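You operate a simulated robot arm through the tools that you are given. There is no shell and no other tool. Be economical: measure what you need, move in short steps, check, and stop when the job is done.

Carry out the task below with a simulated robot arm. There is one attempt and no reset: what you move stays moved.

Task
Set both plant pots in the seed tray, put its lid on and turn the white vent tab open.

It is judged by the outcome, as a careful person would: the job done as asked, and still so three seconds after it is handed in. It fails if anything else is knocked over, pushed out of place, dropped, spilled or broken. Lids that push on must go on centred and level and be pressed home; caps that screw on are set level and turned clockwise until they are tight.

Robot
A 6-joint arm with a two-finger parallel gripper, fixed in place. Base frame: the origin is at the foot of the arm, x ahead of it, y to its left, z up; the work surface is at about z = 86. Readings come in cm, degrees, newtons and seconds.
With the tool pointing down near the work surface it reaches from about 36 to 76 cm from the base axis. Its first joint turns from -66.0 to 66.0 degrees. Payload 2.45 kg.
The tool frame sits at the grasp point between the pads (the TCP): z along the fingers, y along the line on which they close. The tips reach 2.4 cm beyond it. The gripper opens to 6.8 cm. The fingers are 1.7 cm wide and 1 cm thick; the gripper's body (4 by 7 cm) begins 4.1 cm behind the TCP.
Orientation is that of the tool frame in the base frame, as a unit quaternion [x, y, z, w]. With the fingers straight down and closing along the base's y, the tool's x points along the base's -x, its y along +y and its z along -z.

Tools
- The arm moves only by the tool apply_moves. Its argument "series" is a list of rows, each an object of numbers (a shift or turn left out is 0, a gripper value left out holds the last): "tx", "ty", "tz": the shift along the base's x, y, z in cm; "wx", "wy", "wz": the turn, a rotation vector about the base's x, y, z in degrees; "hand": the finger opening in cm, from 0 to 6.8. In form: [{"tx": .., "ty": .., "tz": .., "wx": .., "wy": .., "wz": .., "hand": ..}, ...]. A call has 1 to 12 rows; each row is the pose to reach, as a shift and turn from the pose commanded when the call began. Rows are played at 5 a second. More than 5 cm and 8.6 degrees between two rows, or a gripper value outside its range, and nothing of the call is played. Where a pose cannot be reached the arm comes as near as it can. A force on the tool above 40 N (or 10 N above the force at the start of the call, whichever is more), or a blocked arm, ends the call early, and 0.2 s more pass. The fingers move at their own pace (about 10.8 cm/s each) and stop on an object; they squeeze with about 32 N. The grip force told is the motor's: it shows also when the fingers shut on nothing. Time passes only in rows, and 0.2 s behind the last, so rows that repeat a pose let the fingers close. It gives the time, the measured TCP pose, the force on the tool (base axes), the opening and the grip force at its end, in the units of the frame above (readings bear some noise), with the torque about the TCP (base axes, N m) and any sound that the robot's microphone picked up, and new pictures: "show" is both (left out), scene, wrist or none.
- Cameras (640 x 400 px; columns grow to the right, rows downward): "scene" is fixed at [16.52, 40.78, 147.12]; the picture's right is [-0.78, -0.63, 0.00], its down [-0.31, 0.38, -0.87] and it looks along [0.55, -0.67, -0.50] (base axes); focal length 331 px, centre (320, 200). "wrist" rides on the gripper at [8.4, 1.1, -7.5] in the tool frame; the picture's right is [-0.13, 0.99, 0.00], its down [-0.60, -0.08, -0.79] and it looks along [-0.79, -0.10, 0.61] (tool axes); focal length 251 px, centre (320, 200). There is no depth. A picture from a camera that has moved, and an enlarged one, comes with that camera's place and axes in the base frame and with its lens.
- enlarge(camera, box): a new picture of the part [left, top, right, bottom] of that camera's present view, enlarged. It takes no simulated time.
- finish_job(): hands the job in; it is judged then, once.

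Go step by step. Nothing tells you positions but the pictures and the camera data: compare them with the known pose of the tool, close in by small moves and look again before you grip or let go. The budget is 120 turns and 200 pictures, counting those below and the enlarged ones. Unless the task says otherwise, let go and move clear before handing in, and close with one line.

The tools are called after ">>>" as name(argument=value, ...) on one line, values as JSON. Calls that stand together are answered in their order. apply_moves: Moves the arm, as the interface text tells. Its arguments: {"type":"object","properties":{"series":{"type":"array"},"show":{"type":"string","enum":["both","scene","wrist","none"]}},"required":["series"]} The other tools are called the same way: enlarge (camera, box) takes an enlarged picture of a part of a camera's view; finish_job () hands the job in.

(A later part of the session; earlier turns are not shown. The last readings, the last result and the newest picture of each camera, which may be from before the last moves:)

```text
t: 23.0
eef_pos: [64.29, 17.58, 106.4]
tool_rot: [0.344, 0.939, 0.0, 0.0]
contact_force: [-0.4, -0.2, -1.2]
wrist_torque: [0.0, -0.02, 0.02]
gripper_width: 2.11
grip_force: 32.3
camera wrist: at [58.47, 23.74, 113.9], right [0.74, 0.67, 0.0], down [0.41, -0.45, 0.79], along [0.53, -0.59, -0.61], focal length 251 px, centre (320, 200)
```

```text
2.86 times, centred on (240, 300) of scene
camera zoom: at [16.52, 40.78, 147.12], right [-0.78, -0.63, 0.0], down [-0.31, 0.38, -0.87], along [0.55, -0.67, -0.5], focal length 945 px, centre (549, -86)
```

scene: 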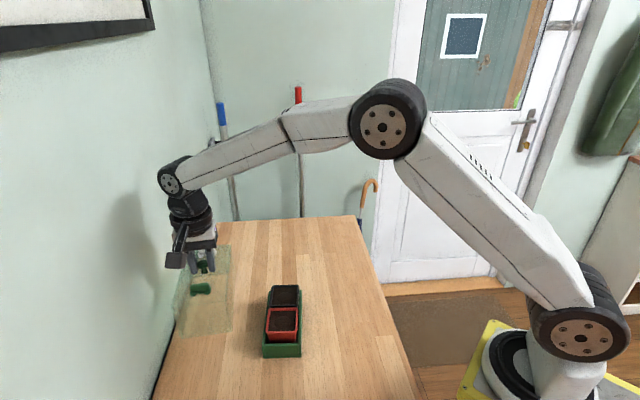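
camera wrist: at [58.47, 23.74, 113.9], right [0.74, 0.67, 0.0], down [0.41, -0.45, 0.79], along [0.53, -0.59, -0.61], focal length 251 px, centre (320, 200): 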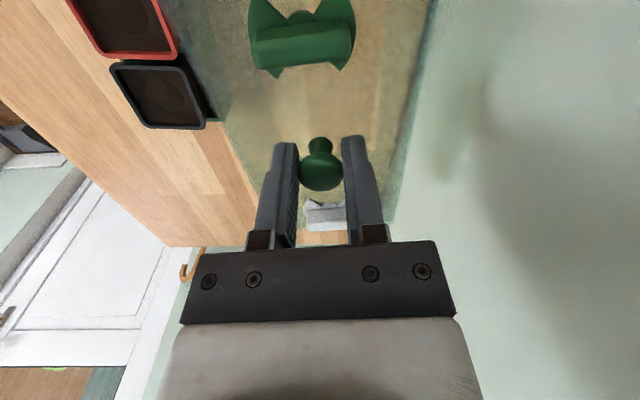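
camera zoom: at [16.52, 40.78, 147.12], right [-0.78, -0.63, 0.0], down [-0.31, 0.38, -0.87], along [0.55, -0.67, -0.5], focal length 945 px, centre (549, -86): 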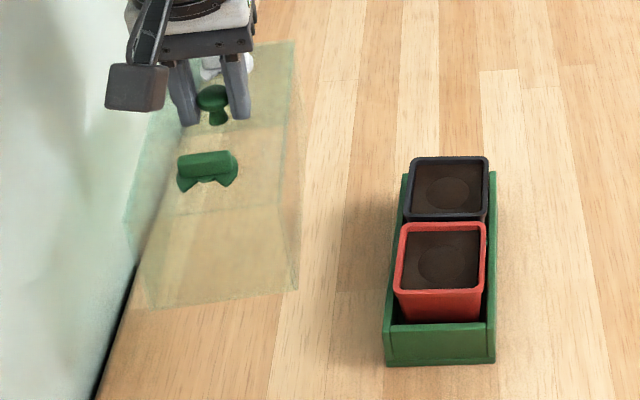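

The lid lifted level. I'll carry it above the tray, turning -9.6° to match.

>>> apply_moves(series=[{"tx": -2, "ty": -2, "tz": 0.3, "wz": -2}, {"tx": -4.5, "ty": -4.5, "tz": 0.3, "wz": -4.5}, {"tx": -7, "ty": -7, "tz": 0.3, "wz": -7}, {"tx": -9, "ty": -9, "tz": 0.3, "wz": -9}, {"tx": -10.1, "ty": -10.1, "tz": 0.3, "wz": -9.6}, {"tx": -10.1, "ty": -10.1, "tz": 0.3, "wz": -9.6}])

>>> enlarge(camera="scene", box=[220, 220, 340, 370])

>>> enlarge(camera="wrist", box=[200, 0, 440, 160])

```text
t: 24.4
eef_pos: [54.5, 7.44, 106.53]
tool_rot: [0.421, 0.907, 0.001, 0.0]
contact_force: [0.3, -0.2, -1.5]
wrist_torque: [0.0, -0.01, -0.04]
gripper_width: 2.12
grip_force: 32.2
camera wrist: at [49.82, 14.57, 114.06], right [0.84, 0.54, 0.0], down [0.33, -0.51, 0.79], along [0.43, -0.67, -0.61], focal length 251 px, centre (320, 200)
```

scene: 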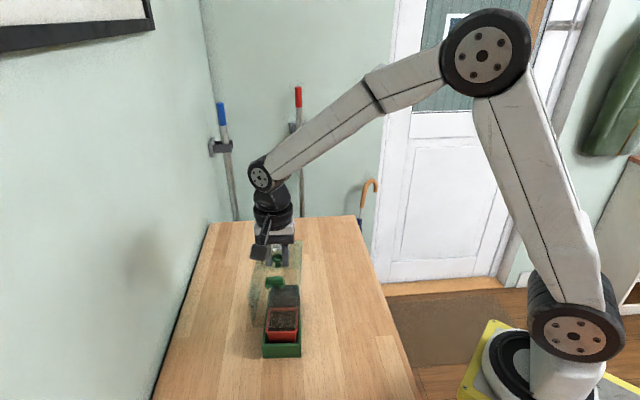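
wrist: 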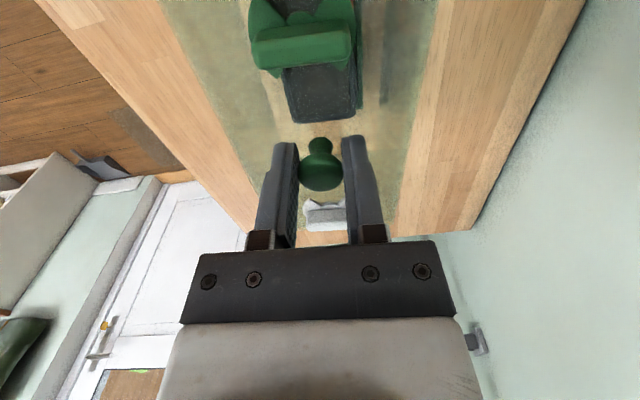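

```text
2.67 times, centred on (280, 295) of scene
camera zoom: at [16.52, 40.78, 147.12], right [-0.78, -0.63, 0.0], down [-0.31, 0.38, -0.87], along [0.55, -0.67, -0.5], focal length 882 px, centre (427, -53)
```

zoom: 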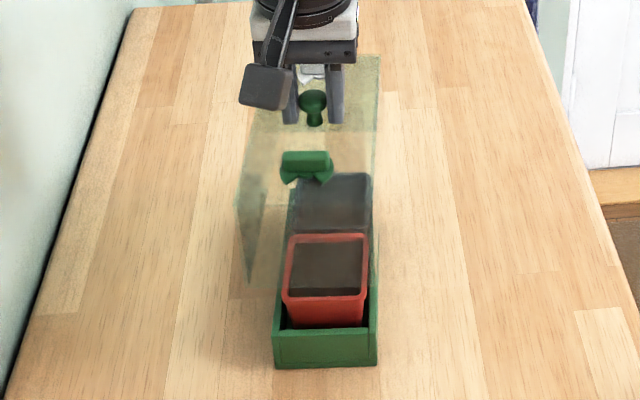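

```text
2.50 times, centred on (320, 80) of wrist
camera zoom: at [49.82, 14.57, 114.06], right [0.84, 0.54, 0.0], down [0.33, -0.51, 0.79], along [0.43, -0.67, -0.61], focal length 629 px, centre (320, 500)
```

zoom: 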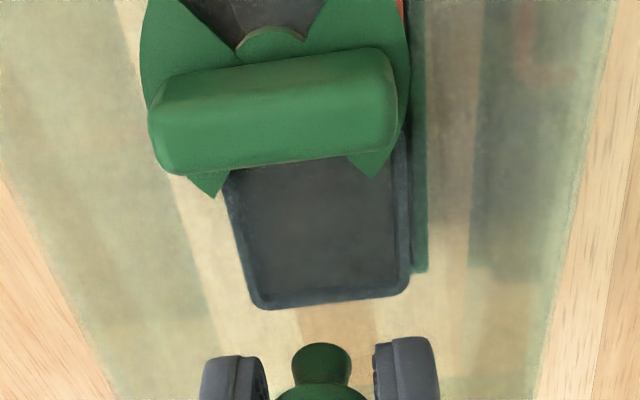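

The lid is a few millimetres too far in +x. I'll correct this and lower until its rim is just above the tray wall, where a direct comparison is possible.

>>> apply_moves(series=[{"tx": -0.3, "tz": -1}, {"tx": -0.3, "tz": -3}, {"tx": -0.3, "tz": -4.9}, {"tx": -0.3, "tz": -4.9}])

>>> enlarge(camera="scene", box=[230, 230, 330, 370])

>>> enlarge(camera="wrist", box=[160, 0, 480, 200])

```text
t: 25.4
eef_pos: [54.14, 7.43, 101.66]
tool_rot: [0.422, 0.907, 0.0, 0.0]
contact_force: [0.6, 0.2, -1.6]
wrist_torque: [0.03, 0.01, -0.02]
gripper_width: 2.12
grip_force: 32.3
camera wrist: at [49.43, 14.55, 109.15], right [0.84, 0.54, 0.0], down [0.33, -0.51, 0.79], along [0.43, -0.67, -0.61], focal length 251 px, centre (320, 200)
```

scene: 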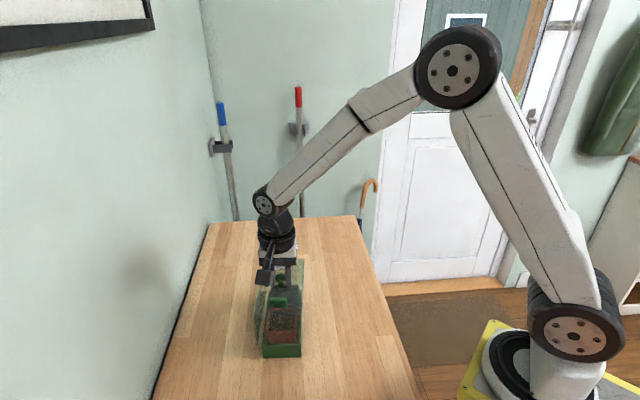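
wrist: 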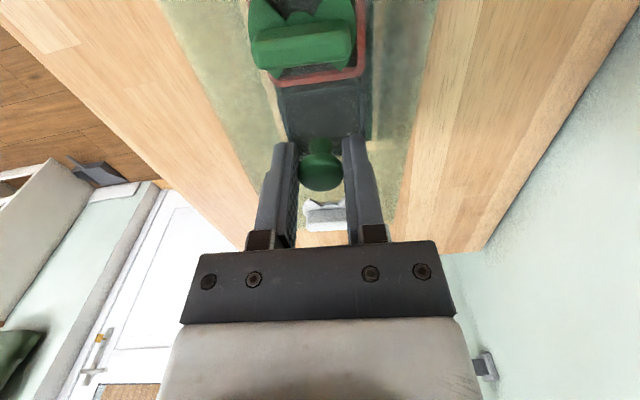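

```text
2.86 times, centred on (280, 300) of scene
camera zoom: at [16.52, 40.78, 147.12], right [-0.78, -0.63, 0.0], down [-0.31, 0.38, -0.87], along [0.55, -0.67, -0.5], focal length 945 px, centre (434, -86)
```

zoom: 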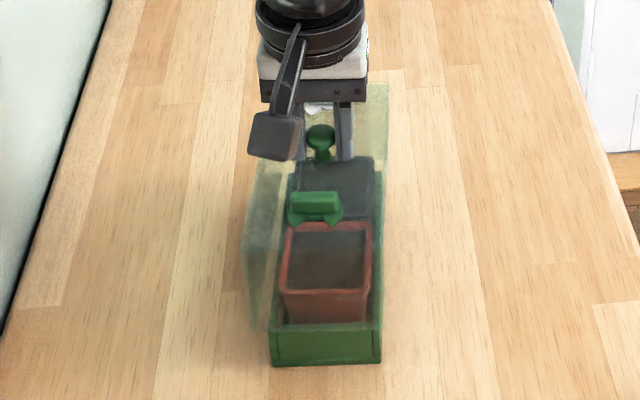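

```text
2.00 times, centred on (320, 100) of wrist
camera zoom: at [49.43, 14.55, 109.15], right [0.84, 0.54, 0.0], down [0.33, -0.51, 0.79], along [0.43, -0.67, -0.61], focal length 503 px, centre (320, 400)
```

zoom: 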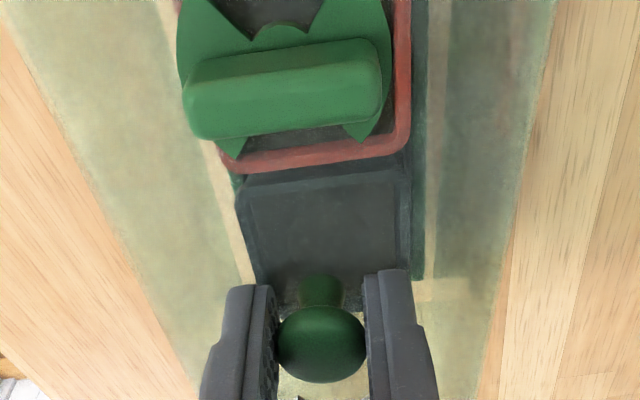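

I need a closer look at the lid's lower edges against the tray.

>>> enlarge(camera="scene", box=[245, 310, 315, 365])

>>> enlarge(camera="scene", box=[245, 255, 315, 310])

```text
7.27 times, centred on (280, 338) of scene
camera zoom: at [16.52, 40.78, 147.12], right [-0.78, -0.63, 0.0], down [-0.31, 0.38, -0.87], along [0.55, -0.67, -0.5], focal length 2406 px, centre (611, -800)
```

zoom: 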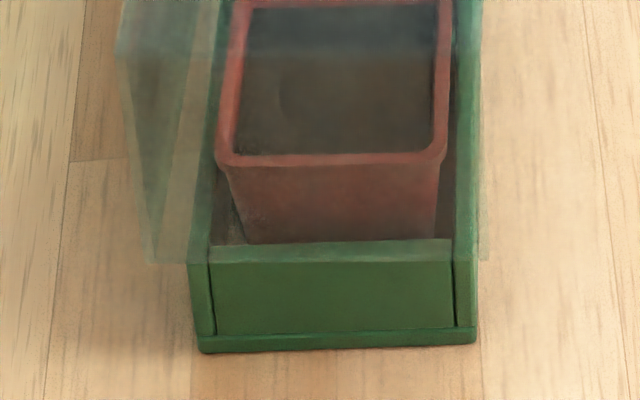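

```text
7.27 times, centred on (280, 282) of scene
camera zoom: at [16.52, 40.78, 147.12], right [-0.78, -0.63, 0.0], down [-0.31, 0.38, -0.87], along [0.55, -0.67, -0.5], focal length 2406 px, centre (611, -400)
```

zoom: 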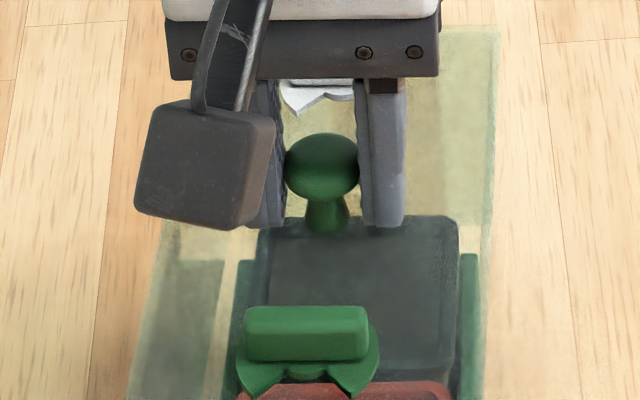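

>>> enlarge(camera="wrist", box=[230, 60, 410, 160])

>>> enlarge(camera="wrist", box=[230, 0, 410, 80])

```text
3.56 times, centred on (320, 110) of wrist
camera zoom: at [49.43, 14.55, 109.15], right [0.84, 0.54, 0.0], down [0.33, -0.51, 0.79], along [0.43, -0.67, -0.61], focal length 894 px, centre (320, 520)
```

zoom: 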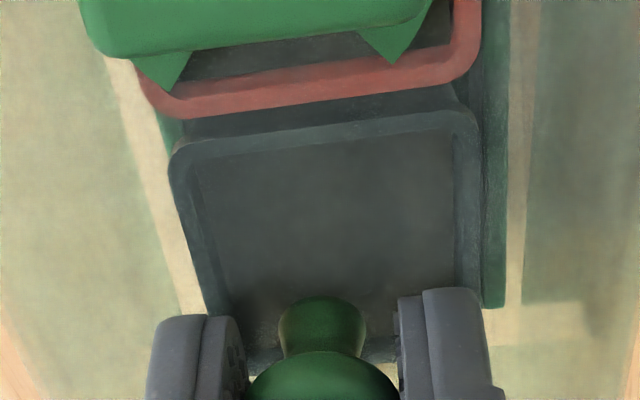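

```text
3.56 times, centred on (320, 40) of wrist
camera zoom: at [49.43, 14.55, 109.15], right [0.84, 0.54, 0.0], down [0.33, -0.51, 0.79], along [0.43, -0.67, -0.61], focal length 894 px, centre (320, 769)
```

zoom: 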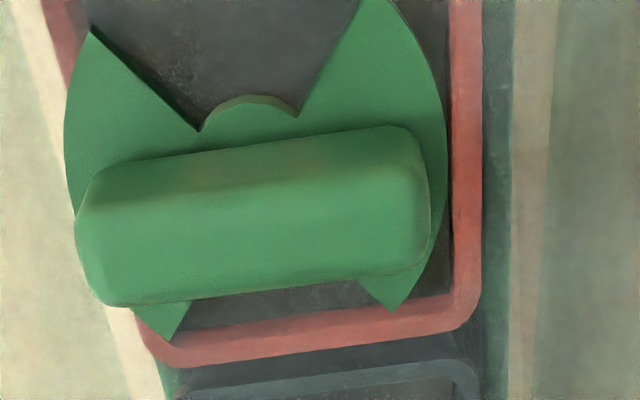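

The lid is yawed about 2° relative to the tray and is slightly too far to the left at the near end. I'll correct the yaw and recheck.

>>> apply_moves(series=[{"tx": -0.08, "ty": -0.06, "wz": 2}, {"tx": -0.08, "ty": -0.06, "wz": 2}, {"tx": -0.08, "ty": -0.06, "wz": 2}])

>>> enlarge(camera="scene", box=[245, 310, 315, 365])

>>> enlarge(camera="scene", box=[245, 255, 315, 310])

```text
t: 26.2
eef_pos: [54.05, 7.32, 101.64]
tool_rot: [0.406, 0.914, 0.0, 0.0]
contact_force: [0.0, 0.0, -1.0]
wrist_torque: [-0.02, 0.02, -0.02]
gripper_width: 2.11
grip_force: 32.3
camera wrist: at [49.11, 14.36, 109.19], right [0.82, 0.57, 0.0], down [0.35, -0.5, 0.79], along [0.45, -0.65, -0.61], focal length 251 px, centre (320, 200)
```

scene: 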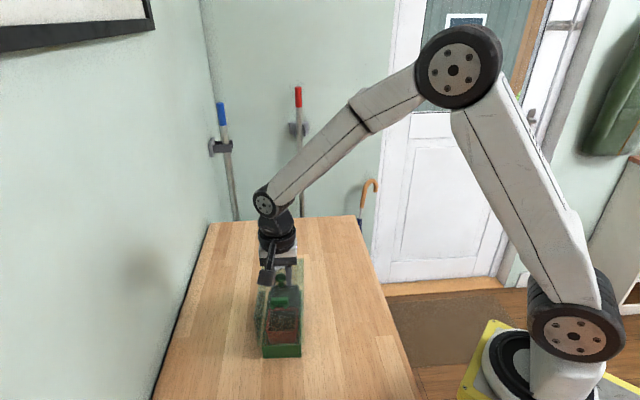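
wrist: 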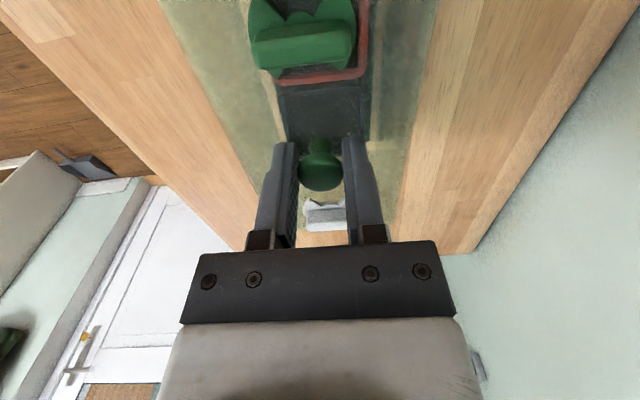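

```text
7.27 times, centred on (280, 338) of scene
camera zoom: at [16.52, 40.78, 147.12], right [-0.78, -0.63, 0.0], down [-0.31, 0.38, -0.87], along [0.55, -0.67, -0.5], focal length 2406 px, centre (611, -800)
```

zoom: 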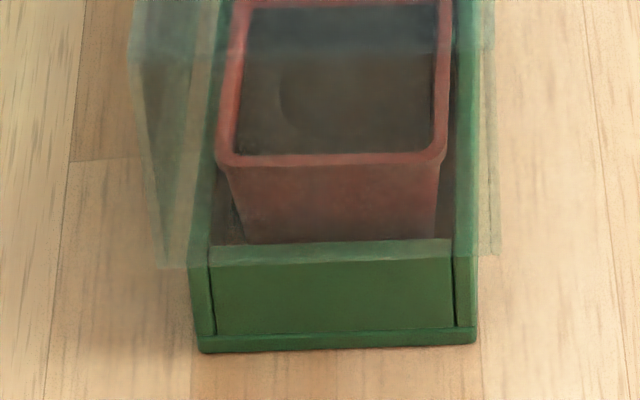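

```text
7.27 times, centred on (280, 282) of scene
camera zoom: at [16.52, 40.78, 147.12], right [-0.78, -0.63, 0.0], down [-0.31, 0.38, -0.87], along [0.55, -0.67, -0.5], focal length 2406 px, centre (611, -400)
```

zoom: 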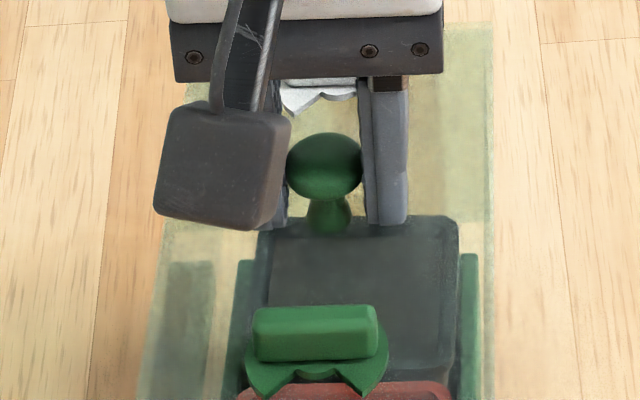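

The lid is now centred at both ends. I'll lower it gently over the tray while watching the force.

>>> apply_moves(series=[{"wz": -0.4, "tz": -0.6}, {"wz": -0.4, "tz": -1.2}, {"wz": -0.4, "tz": -1.8}, {"wz": -0.4, "tz": -2}, {"wz": -0.4, "tz": -2}], show="scene")

>>> enlarge(camera="scene", box=[245, 310, 315, 365])

```text
t: 27.4
eef_pos: [53.88, 7.51, 99.69]
tool_rot: [0.409, 0.913, 0.0, 0.0]
contact_force: [0.3, -0.3, -0.5]
wrist_torque: [0.01, -0.01, -0.01]
gripper_width: 2.09
grip_force: 31.9
```

scene: 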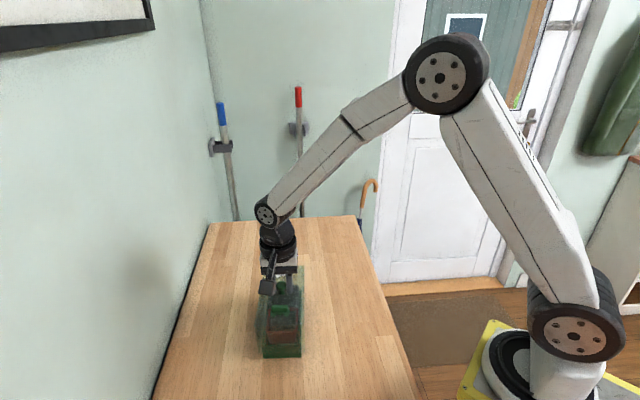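

```text
7.27 times, centred on (280, 338) of scene
camera zoom: at [16.52, 40.78, 147.12], right [-0.78, -0.63, 0.0], down [-0.31, 0.38, -0.87], along [0.55, -0.67, -0.5], focal length 2406 px, centre (611, -800)
```

zoom: 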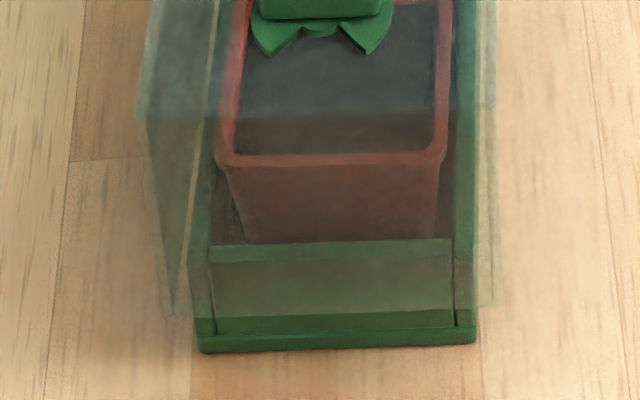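

The rim passes over the walls with no contact. I'll continue down in small steps.

>>> apply_moves(series=[{"tz": -0.6}, {"tz": -1.2}, {"tz": -1.6}, {"tz": -1.9}, {"tz": -2.1}, {"tz": -2.3}, {"tz": -2.4}, {"tz": -2.4}], show="scene")

>>> enlarge(camera="scene", box=[245, 310, 315, 365])

```text
t: 29.2
eef_pos: [53.99, 7.45, 97.24]
tool_rot: [0.408, 0.913, 0.0, 0.0]
contact_force: [0.0, 0.5, -0.4]
wrist_torque: [0.03, -0.03, -0.01]
gripper_width: 2.11
grip_force: 31.7
```

scene: 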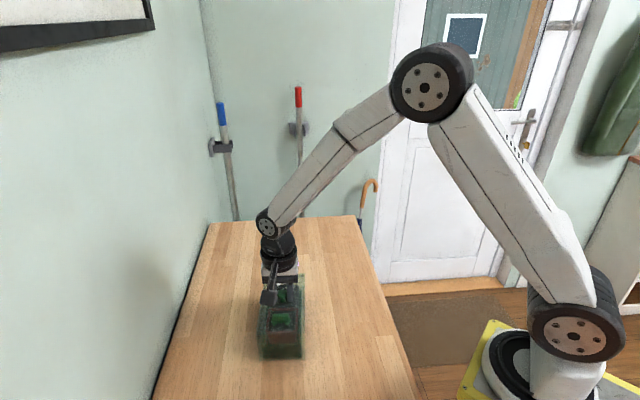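

```text
7.27 times, centred on (280, 338) of scene
camera zoom: at [16.52, 40.78, 147.12], right [-0.78, -0.63, 0.0], down [-0.31, 0.38, -0.87], along [0.55, -0.67, -0.5], focal length 2406 px, centre (611, -800)
```

zoom: 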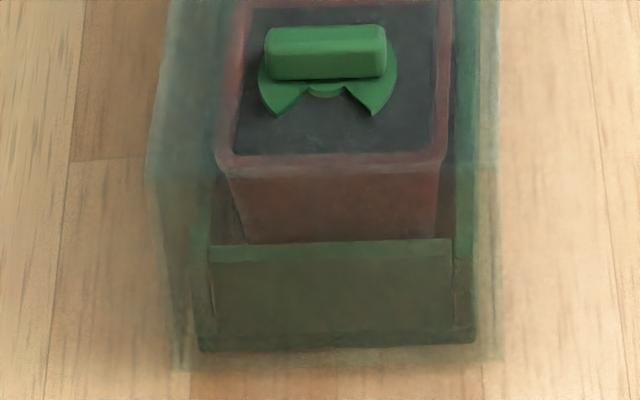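

The rim is almost at the table and evenly spaced around the tray. I'll press the last few millimetres.

>>> apply_moves(series=[{"tz": -0.2}, {"tz": -0.35}, {"tz": -0.45}, {"tz": -0.55}, {"tz": -0.55}], show="scene")

>>> enlarge(camera="scene", box=[245, 300, 315, 365])

```text
t: 30.4
eef_pos: [54.06, 7.53, 96.71]
tool_rot: [0.409, 0.912, -0.001, 0.0]
contact_force: [-4.1, -0.8, 11.2]
wrist_torque: [0.0, 0.21, 0.01]
gripper_width: 2.09
grip_force: 32.0
```

scene: 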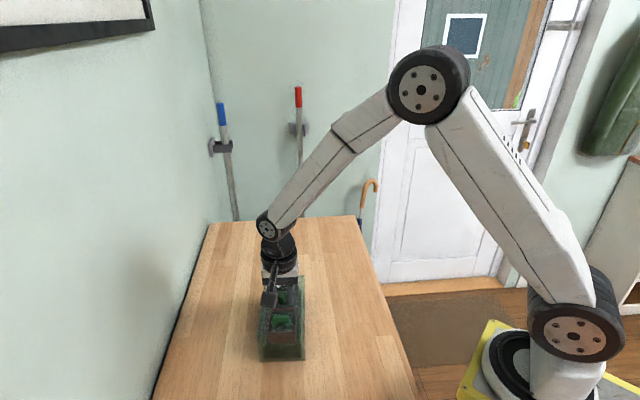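

```text
6.15 times, centred on (280, 332) of scene
camera zoom: at [16.49, 40.77, 147.13], right [-0.78, -0.63, 0.0], down [-0.31, 0.38, -0.87], along [0.55, -0.67, -0.5], focal length 2036 px, centre (566, -615)
```

zoom: 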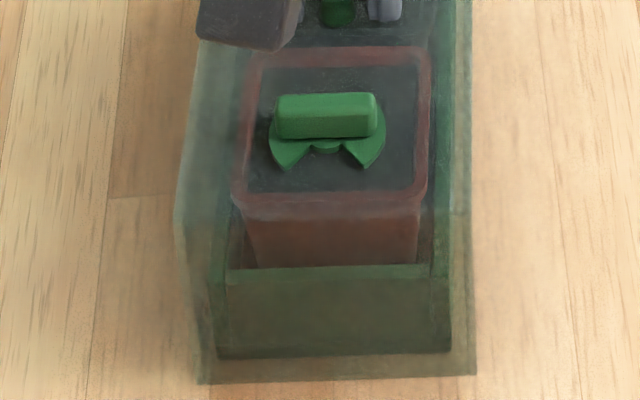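

The lid is down at the same grip height as when it stood on the table. I'll release, rise and inspect the tabs.

>>> apply_moves(series=[{"tz": 0.1}, {"tz": 0.1, "hand": 4}, {"tz": 0.1, "hand": 4}, {"tz": 3, "hand": 4}, {"tz": 7, "hand": 4}, {"tz": 10, "hand": 4}, {"tz": 10, "hand": 4}])

>>> enlarge(camera="scene", box=[240, 270, 320, 370])

>>> enlarge(camera="wrist", box=[240, 40, 400, 160])

```text
t: 32.0
eef_pos: [53.98, 7.22, 106.96]
tool_rot: [0.409, 0.912, 0.0, 0.001]
contact_force: [0.1, 0.5, -0.4]
wrist_torque: [0.01, 0.01, 0.01]
gripper_width: 3.98
grip_force: 0.1
camera wrist: at [49.07, 14.16, 114.48], right [0.83, 0.56, 0.0], down [0.34, -0.5, 0.79], along [0.45, -0.66, -0.61], focal length 251 px, centre (320, 200)
```

scene: 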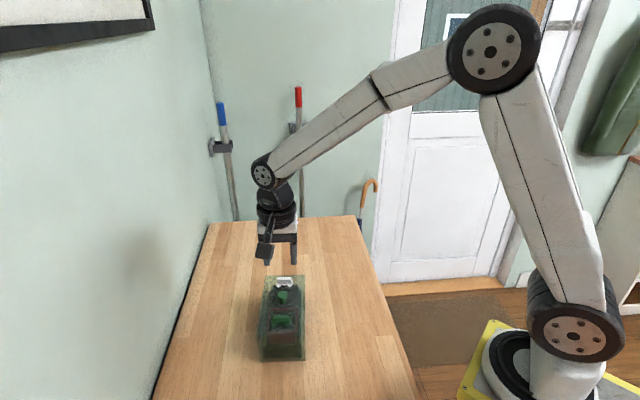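
wrist: 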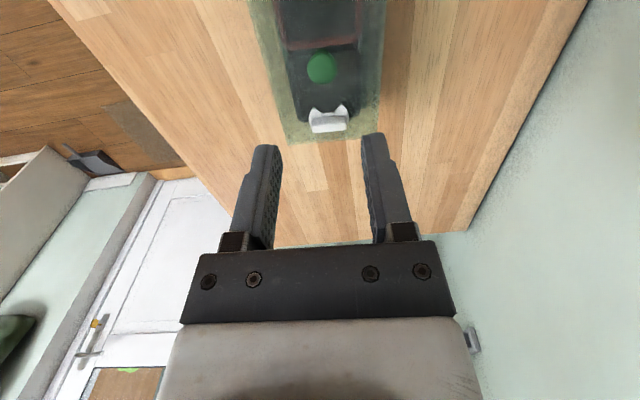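

```text
4.00 times, centred on (280, 320) of scene
camera zoom: at [16.52, 40.78, 147.12], right [-0.78, -0.63, 0.0], down [-0.31, 0.38, -0.87], along [0.55, -0.67, -0.5], focal length 1323 px, centre (480, -280)
```

zoom: 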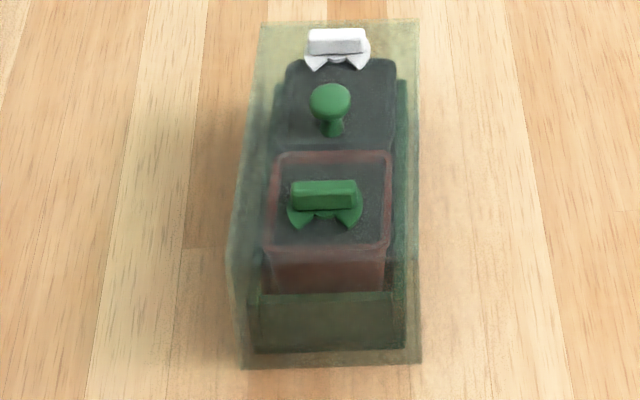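

```text
3.33 times, centred on (320, 100) of wrist
camera zoom: at [49.07, 14.16, 114.48], right [0.83, 0.56, 0.0], down [0.34, -0.5, 0.79], along [0.45, -0.66, -0.61], focal length 838 px, centre (320, 533)
```

zoom: 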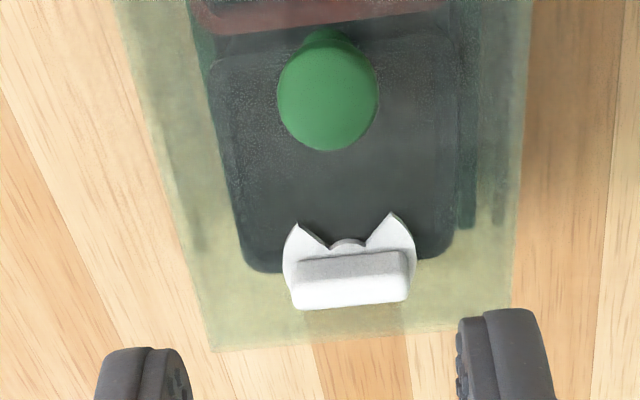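

The lid is centred and level. I'll move the wrist camera over the white tab to see how its vent works.

>>> apply_moves(series=[{"tx": 2, "ty": -2.4}, {"tx": 4.2, "ty": -4.9, "tz": -2}, {"tx": 6.5, "ty": -7.4, "tz": -5}, {"tx": 6.5, "ty": -7.4, "tz": -5}], show="wrist")

>>> enlarge(camera="wrist", box=[260, 0, 380, 80])

>>> enlarge(camera="scene", box=[265, 270, 305, 335])

```text
t: 33.0
eef_pos: [60.54, -0.03, 101.98]
tool_rot: [0.409, 0.913, 0.0, 0.0]
contact_force: [0.0, 0.0, 0.5]
wrist_torque: [0.0, 0.03, -0.01]
gripper_width: 4.0
grip_force: 0.1
camera wrist: at [55.61, 6.92, 109.41], right [0.83, 0.56, 0.0], down [0.34, -0.5, 0.79], along [0.45, -0.66, -0.61], focal length 251 px, centre (320, 200)
```

wrist: 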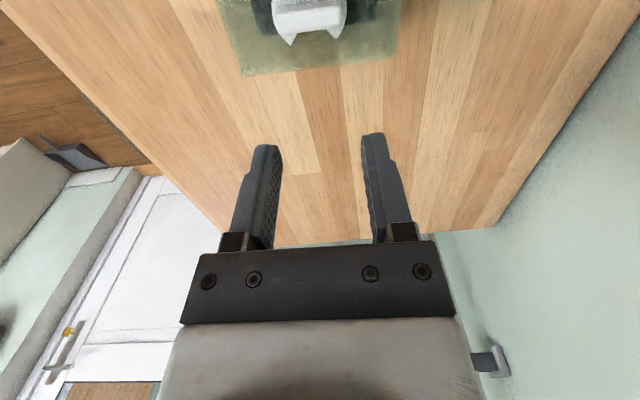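

```text
5.00 times, centred on (320, 40) of wrist
camera zoom: at [55.61, 6.92, 109.41], right [0.83, 0.56, 0.0], down [0.34, -0.5, 0.79], along [0.45, -0.66, -0.61], focal length 1257 px, centre (320, 1000)
```

zoom: 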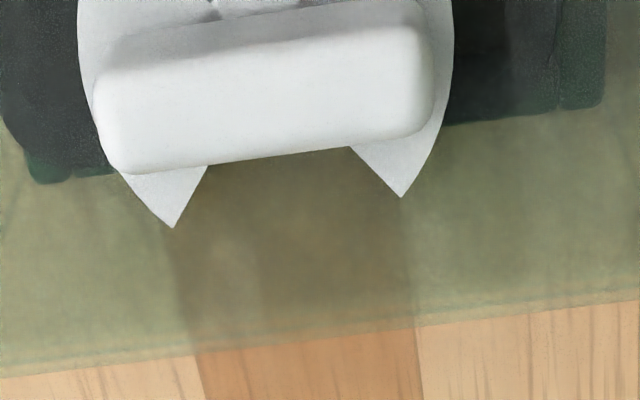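

```text
6.15 times, centred on (285, 302) of scene
camera zoom: at [16.52, 40.77, 147.12], right [-0.78, -0.63, 0.0], down [-0.31, 0.38, -0.87], along [0.55, -0.67, -0.5], focal length 2036 px, centre (535, -431)
```

zoom: 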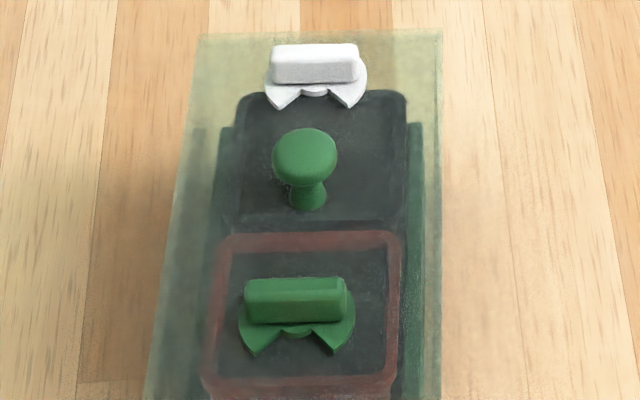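

The bow-tie disc with a bar looks like a rotary vent, closed, with the bar across the lid. I'll centre above the white tab to measure it.

>>> apply_moves(series=[{"tx": -1.4, "ty": 1.6, "hand": 5}, {"tx": -2.8, "ty": 3.2, "tz": -1, "hand": 5}, {"tx": -2.8, "ty": 3.2, "tz": -1, "hand": 5}], show="wrist")

>>> enlarge(camera="wrist", box=[240, 60, 400, 160])

>>> enlarge(camera="scene", box=[255, 260, 315, 310])

```text
t: 33.8
eef_pos: [57.59, 3.18, 100.78]
tool_rot: [0.409, 0.912, 0.0, 0.0]
contact_force: [-0.7, 0.1, -1.1]
wrist_torque: [-0.03, 0.0, 0.01]
gripper_width: 5.0
grip_force: 0.1
camera wrist: at [52.75, 10.17, 108.32], right [0.83, 0.56, 0.0], down [0.34, -0.5, 0.79], along [0.45, -0.66, -0.61], focal length 251 px, centre (320, 200)
```

wrist: 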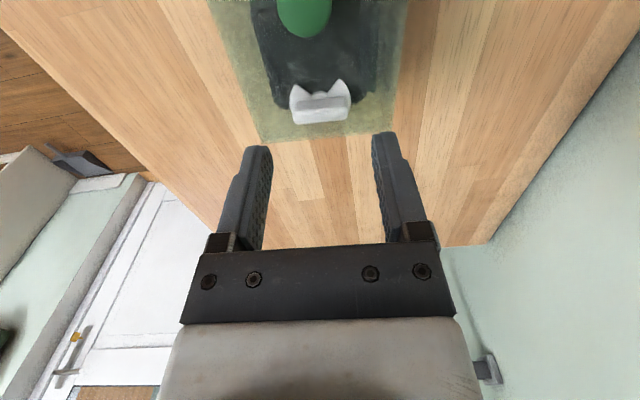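

```text
4.00 times, centred on (320, 110) of wrist
camera zoom: at [52.75, 10.17, 108.32], right [0.83, 0.56, 0.0], down [0.34, -0.5, 0.79], along [0.45, -0.66, -0.61], focal length 1006 px, centre (320, 560)
```

zoom: 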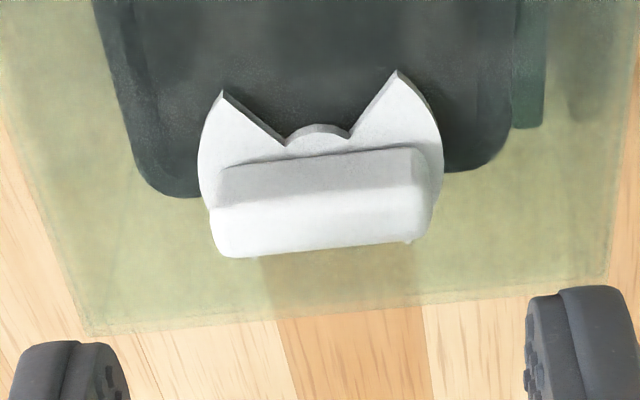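

```text
8.00 times, centred on (285, 285) of scene
camera zoom: at [16.51, 40.78, 147.12], right [-0.78, -0.63, 0.0], down [-0.31, 0.38, -0.87], along [0.55, -0.67, -0.5], focal length 2647 px, centre (600, -480)
```

zoom: 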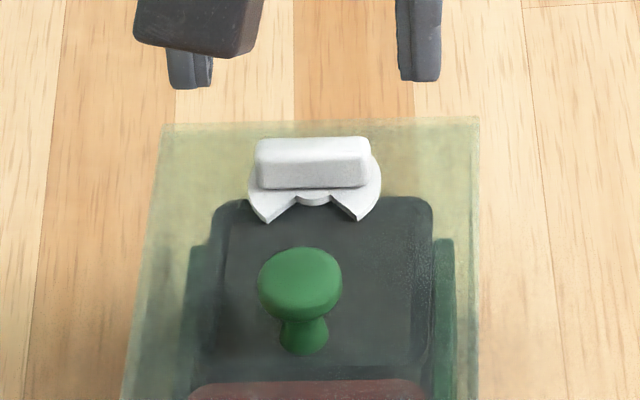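

The white tab is centred near (57.5, 3.25). Its bar is about 3.2 cm long, across the lid, with the top near z = 95.8. I'll grip the bar by its ends with the tips just above the disc.

>>> apply_moves(series=[{"ty": 0.08, "tz": -1.5}, {"ty": 0.08, "tz": -2.7}, {"ty": 0.08, "tz": -3.4}, {"ty": 0.08, "tz": -3.7}, {"ty": 0.08, "tz": -3.7}])

>>> enlarge(camera="wrist", box=[220, 100, 420, 240])

>>> enlarge(camera="scene", box=[255, 260, 315, 310])

```text
t: 35.0
eef_pos: [57.62, 3.38, 97.12]
tool_rot: [0.409, 0.913, 0.001, 0.001]
contact_force: [-0.3, 0.0, -0.3]
wrist_torque: [0.01, -0.02, 0.01]
gripper_width: 5.02
grip_force: 0.0
camera wrist: at [52.78, 10.3, 104.68], right [0.83, 0.56, 0.0], down [0.34, -0.5, 0.79], along [0.45, -0.66, -0.61], focal length 251 px, centre (320, 200)
```

scene: 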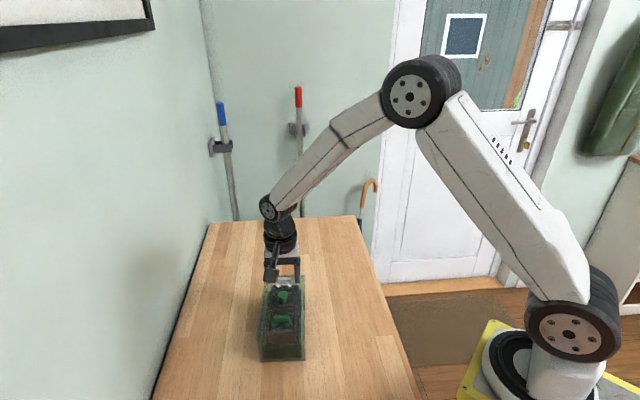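
wrist: 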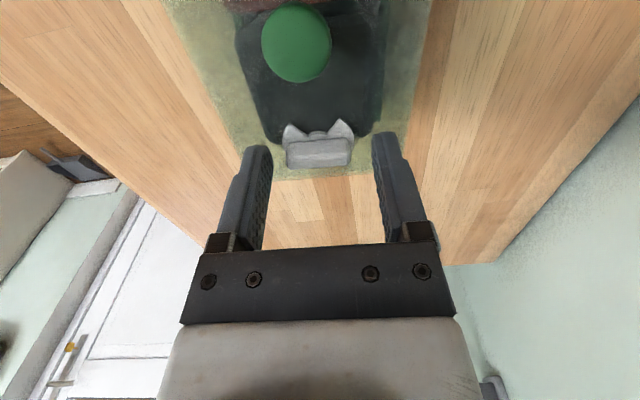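

```text
2.86 times, centred on (320, 170) of wrist
camera zoom: at [52.78, 10.3, 104.68], right [0.83, 0.56, 0.0], down [0.34, -0.5, 0.79], along [0.45, -0.66, -0.61], focal length 718 px, centre (320, 286)
```

zoom: 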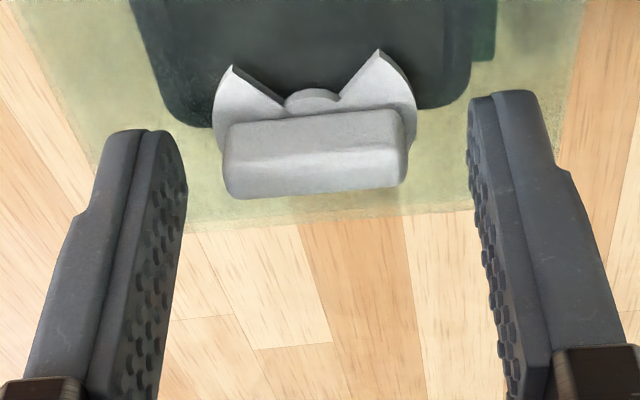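

```text
8.00 times, centred on (285, 285) of scene
camera zoom: at [16.52, 40.78, 147.12], right [-0.78, -0.63, 0.0], down [-0.31, 0.38, -0.87], along [0.55, -0.67, -0.5], focal length 2647 px, centre (600, -480)
```

zoom: 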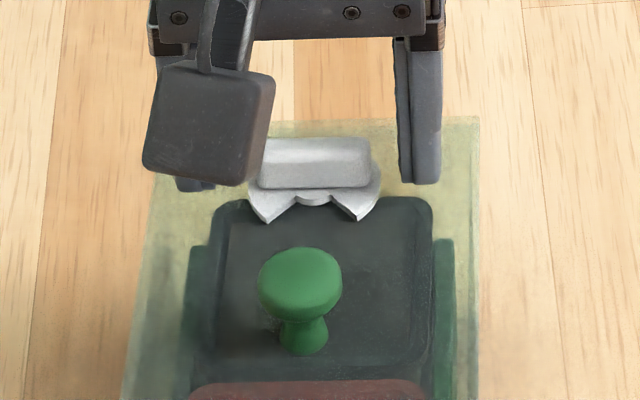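

The bar is slightly toward -S of the finger midpoint. I'll shift 0.18 cm and close gently.

>>> apply_moves(series=[{"tx": -0.14, "ty": -0.12}, {"tx": -0.14, "ty": -0.12, "hand": 3.8}, {"tx": -0.14, "ty": -0.12, "hand": 3.4}, {"tx": -0.14, "ty": -0.12, "hand": 2.6}, {"tx": -0.14, "ty": -0.12, "hand": 2.6}])

>>> enlarge(camera="wrist", box=[220, 100, 420, 240])

>>> enlarge(camera="scene", box=[245, 265, 315, 365])

```text
t: 36.2
eef_pos: [57.6, 3.12, 97.16]
tool_rot: [0.41, 0.912, 0.0, 0.0]
contact_force: [-1.9, -1.6, 1.3]
wrist_torque: [-0.11, -0.06, -0.06]
gripper_width: 3.11
grip_force: 31.8
camera wrist: at [52.67, 10.15, 104.7], right [0.83, 0.56, 0.0], down [0.34, -0.5, 0.79], along [0.45, -0.66, -0.61], focal length 251 px, centre (320, 200)
```

scene: 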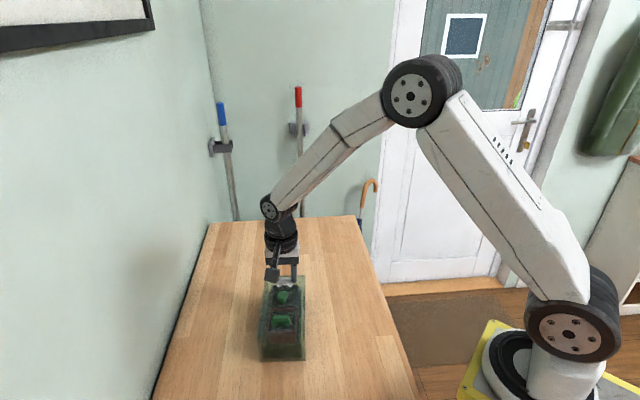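
wrist: 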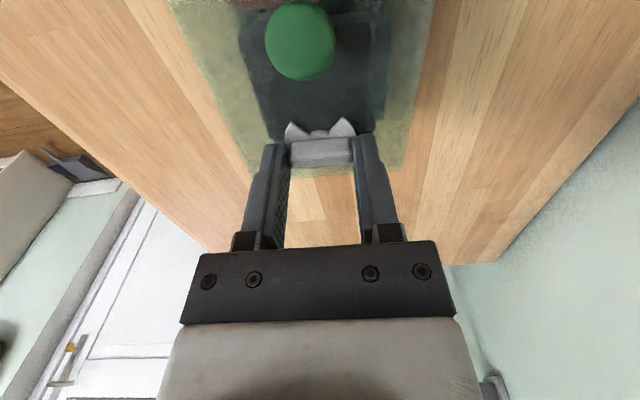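

```text
2.86 times, centred on (320, 170) of wrist
camera zoom: at [52.67, 10.15, 104.7], right [0.83, 0.56, 0.0], down [0.34, -0.5, 0.79], along [0.45, -0.66, -0.61], focal length 718 px, centre (320, 286)
```

zoom: 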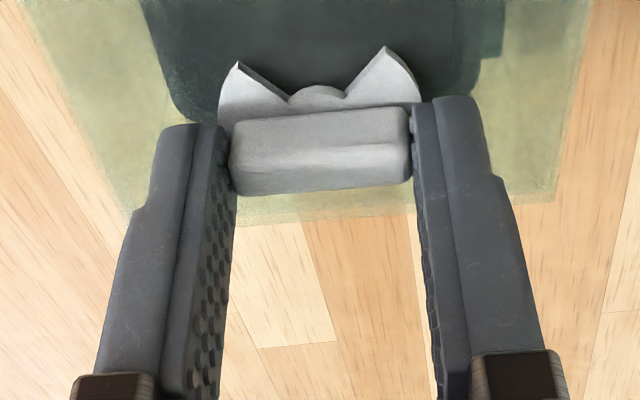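

```text
4.00 times, centred on (280, 315) of scene
camera zoom: at [16.51, 40.77, 147.13], right [-0.78, -0.63, 0.0], down [-0.31, 0.38, -0.87], along [0.55, -0.67, -0.5], focal length 1323 px, centre (480, -260)
```

zoom: 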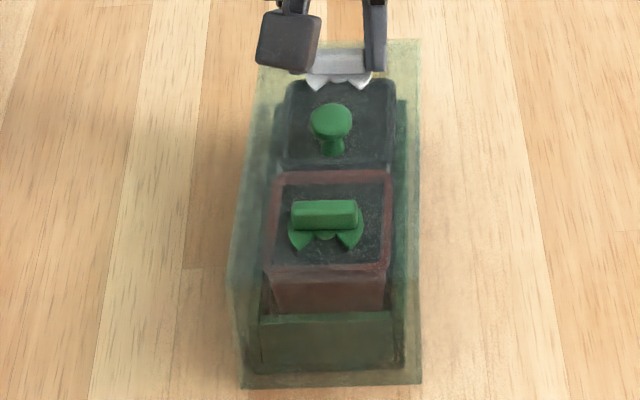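

The bar is gripped at 3.1 cm. I'll try a small counter-clockwise turn and watch the torque.

>>> apply_moves(series=[{"tx": 0.01, "ty": 0.01, "wz": 4}, {"tx": 0.02, "ty": 0.015, "wz": 8}, {"tx": 0.03, "ty": 0.03, "wz": 12}, {"tx": 0.03, "ty": 0.03, "wz": 12}])

>>> enlarge(camera="wrist", box=[220, 60, 420, 200])

>>> enlarge(camera="scene", box=[245, 265, 315, 365])

```text
t: 37.2
eef_pos: [57.77, 3.12, 97.25]
tool_rot: [0.311, 0.95, -0.001, 0.001]
contact_force: [1.0, -1.0, 10.4]
wrist_torque: [0.06, 0.04, -0.36]
gripper_width: 3.11
grip_force: 31.6
camera wrist: at [51.33, 8.96, 104.68], right [0.69, 0.72, 0.0], down [0.44, -0.42, 0.79], along [0.57, -0.55, -0.61], focal length 251 px, centre (320, 200)
```

scene: 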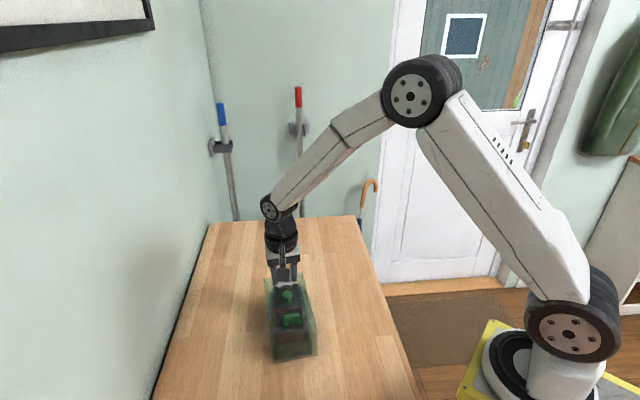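
wrist: 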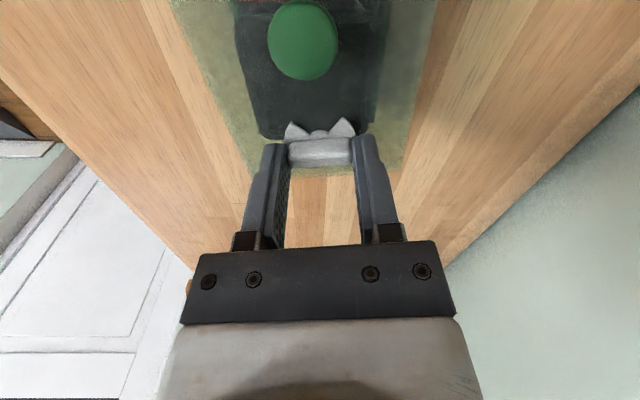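

```text
2.86 times, centred on (320, 130) of wrist
camera zoom: at [51.33, 8.96, 104.68], right [0.69, 0.72, 0.0], down [0.44, -0.42, 0.79], along [0.57, -0.55, -0.61], focal length 718 px, centre (320, 400)
```

zoom: 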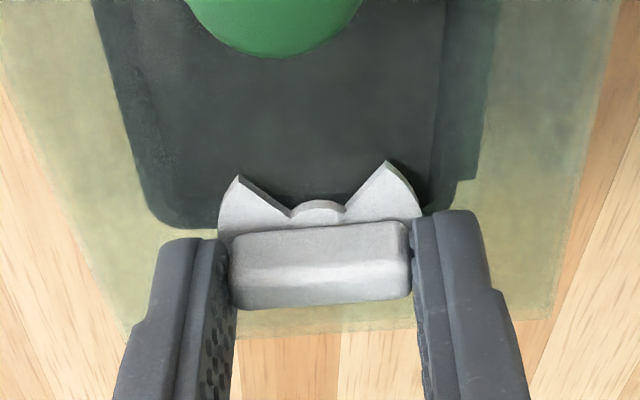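

```text
4.00 times, centred on (280, 315) of scene
camera zoom: at [16.5, 40.77, 147.13], right [-0.78, -0.63, 0.0], down [-0.31, 0.38, -0.87], along [0.55, -0.67, -0.5], focal length 1323 px, centre (480, -260)
```

zoom: 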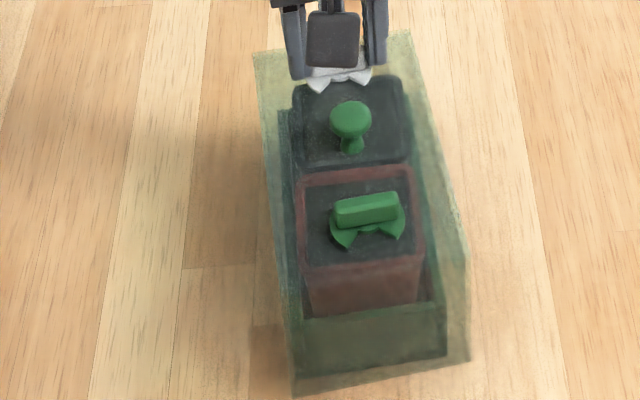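

The tray and lid turned with the tab, so counter-clockwise is against its stop. I'll turn back clockwise and see which part moves.

>>> apply_moves(series=[{"tx": -0.01, "ty": -0.01, "wz": -4}, {"tx": -0.02, "ty": -0.015, "wz": -8}, {"tx": -0.03, "ty": -0.03, "wz": -12}, {"tx": -0.03, "ty": -0.03, "wz": -12}], show="scene")

>>> enlarge(camera="wrist", box=[220, 60, 420, 200])

>>> enlarge(camera="scene", box=[245, 265, 315, 365])

```text
t: 38.2
eef_pos: [57.48, 3.12, 97.13]
tool_rot: [0.41, 0.912, 0.001, 0.001]
contact_force: [2.0, 6.3, 19.9]
wrist_torque: [0.24, 0.09, 0.02]
gripper_width: 3.11
grip_force: 31.8
```

scene: 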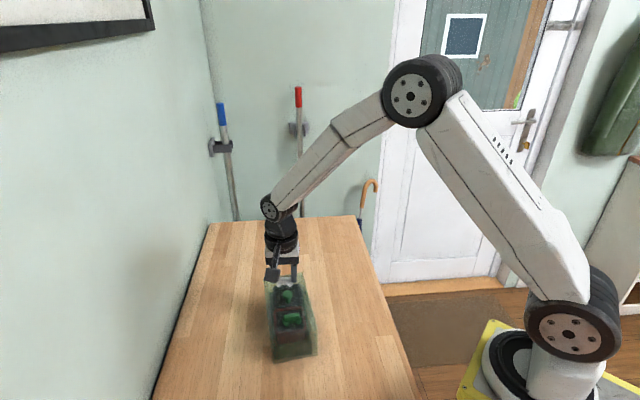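

```text
2.86 times, centred on (320, 130) of wrist
camera zoom: at [52.68, 10.11, 104.67], right [0.83, 0.56, 0.0], down [0.34, -0.5, 0.79], along [0.45, -0.66, -0.61], focal length 718 px, centre (320, 400)
```

zoom: 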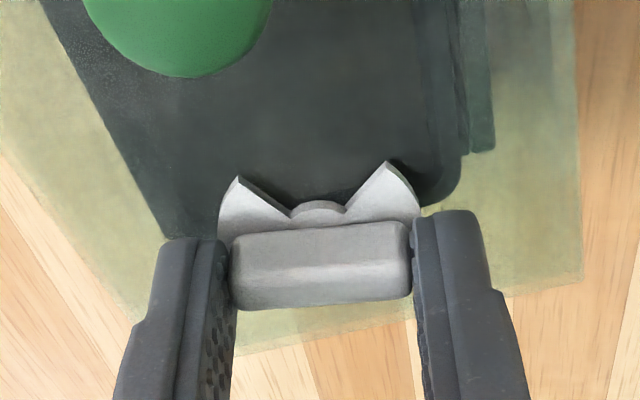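

```text
4.00 times, centred on (280, 315) of scene
camera zoom: at [16.48, 40.79, 147.12], right [-0.78, -0.63, 0.0], down [-0.31, 0.38, -0.87], along [0.55, -0.67, -0.5], focal length 1323 px, centre (480, -260)
```

zoom: 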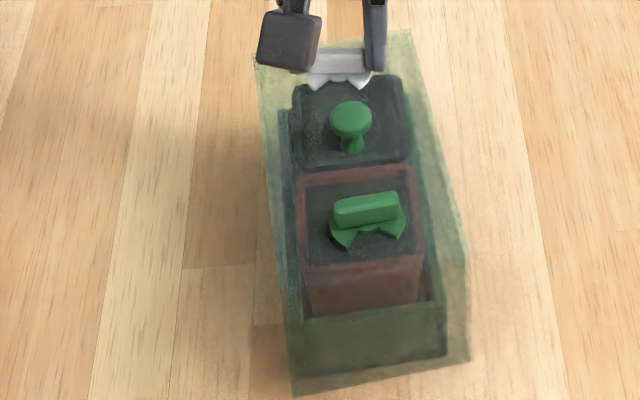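

The tab turns clockwise relative to the lid, so clockwise is open. I'll keep turning it clockwise.

>>> apply_moves(series=[{"tx": -0.02, "tz": 0.03, "wz": -7}, {"tx": -0.04, "ty": -0.02, "tz": 0.03, "wz": -14}, {"tx": -0.05, "ty": -0.03, "tz": 0.03, "wz": -21}, {"tx": -0.07, "ty": -0.03, "tz": 0.03, "wz": -28}, {"tx": -0.09, "ty": -0.04, "tz": 0.03, "wz": -35}, {"tx": -0.1, "ty": -0.04, "tz": 0.03, "wz": -42}, {"tx": -0.1, "ty": -0.04, "tz": 0.03, "wz": -42}])

>>> enlarge(camera="scene", box=[245, 265, 315, 365])

```text
t: 39.8
eef_pos: [57.57, 3.15, 97.12]
tool_rot: [0.709, 0.705, 0.001, 0.001]
contact_force: [7.5, -3.5, 18.4]
wrist_torque: [-0.4, -0.21, 0.01]
gripper_width: 3.1
grip_force: 31.8
camera wrist: at [58.56, 11.45, 104.66], right [0.99, -0.14, 0.0], down [-0.09, -0.6, 0.79], along [-0.11, -0.79, -0.61], focal length 251 px, centre (320, 200)
```

scene: 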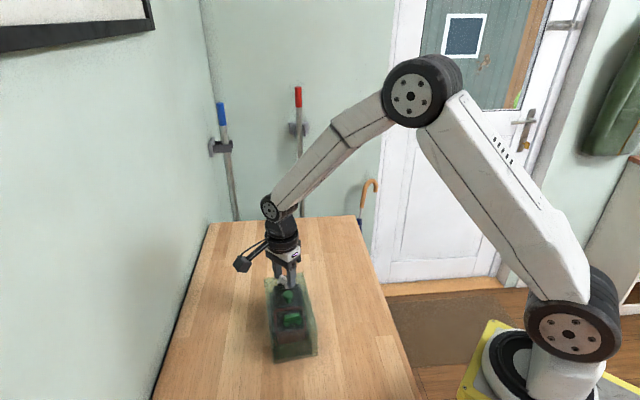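
wrist: 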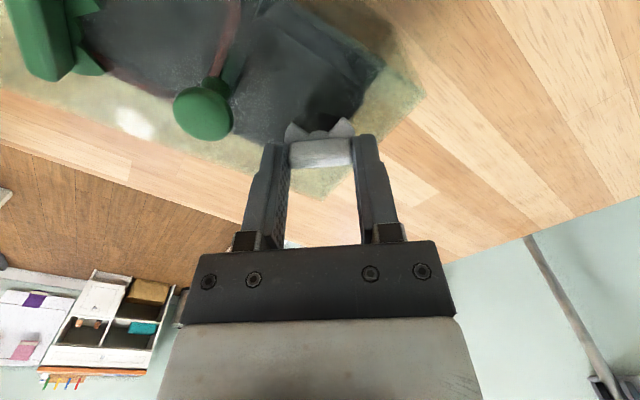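

```text
4.00 times, centred on (280, 315) of scene
camera zoom: at [16.5, 40.76, 147.13], right [-0.78, -0.63, 0.0], down [-0.31, 0.38, -0.87], along [0.55, -0.67, -0.5], focal length 1323 px, centre (480, -260)
```

zoom: 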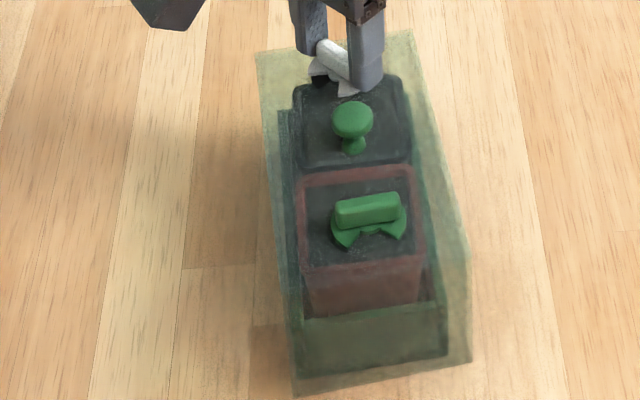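

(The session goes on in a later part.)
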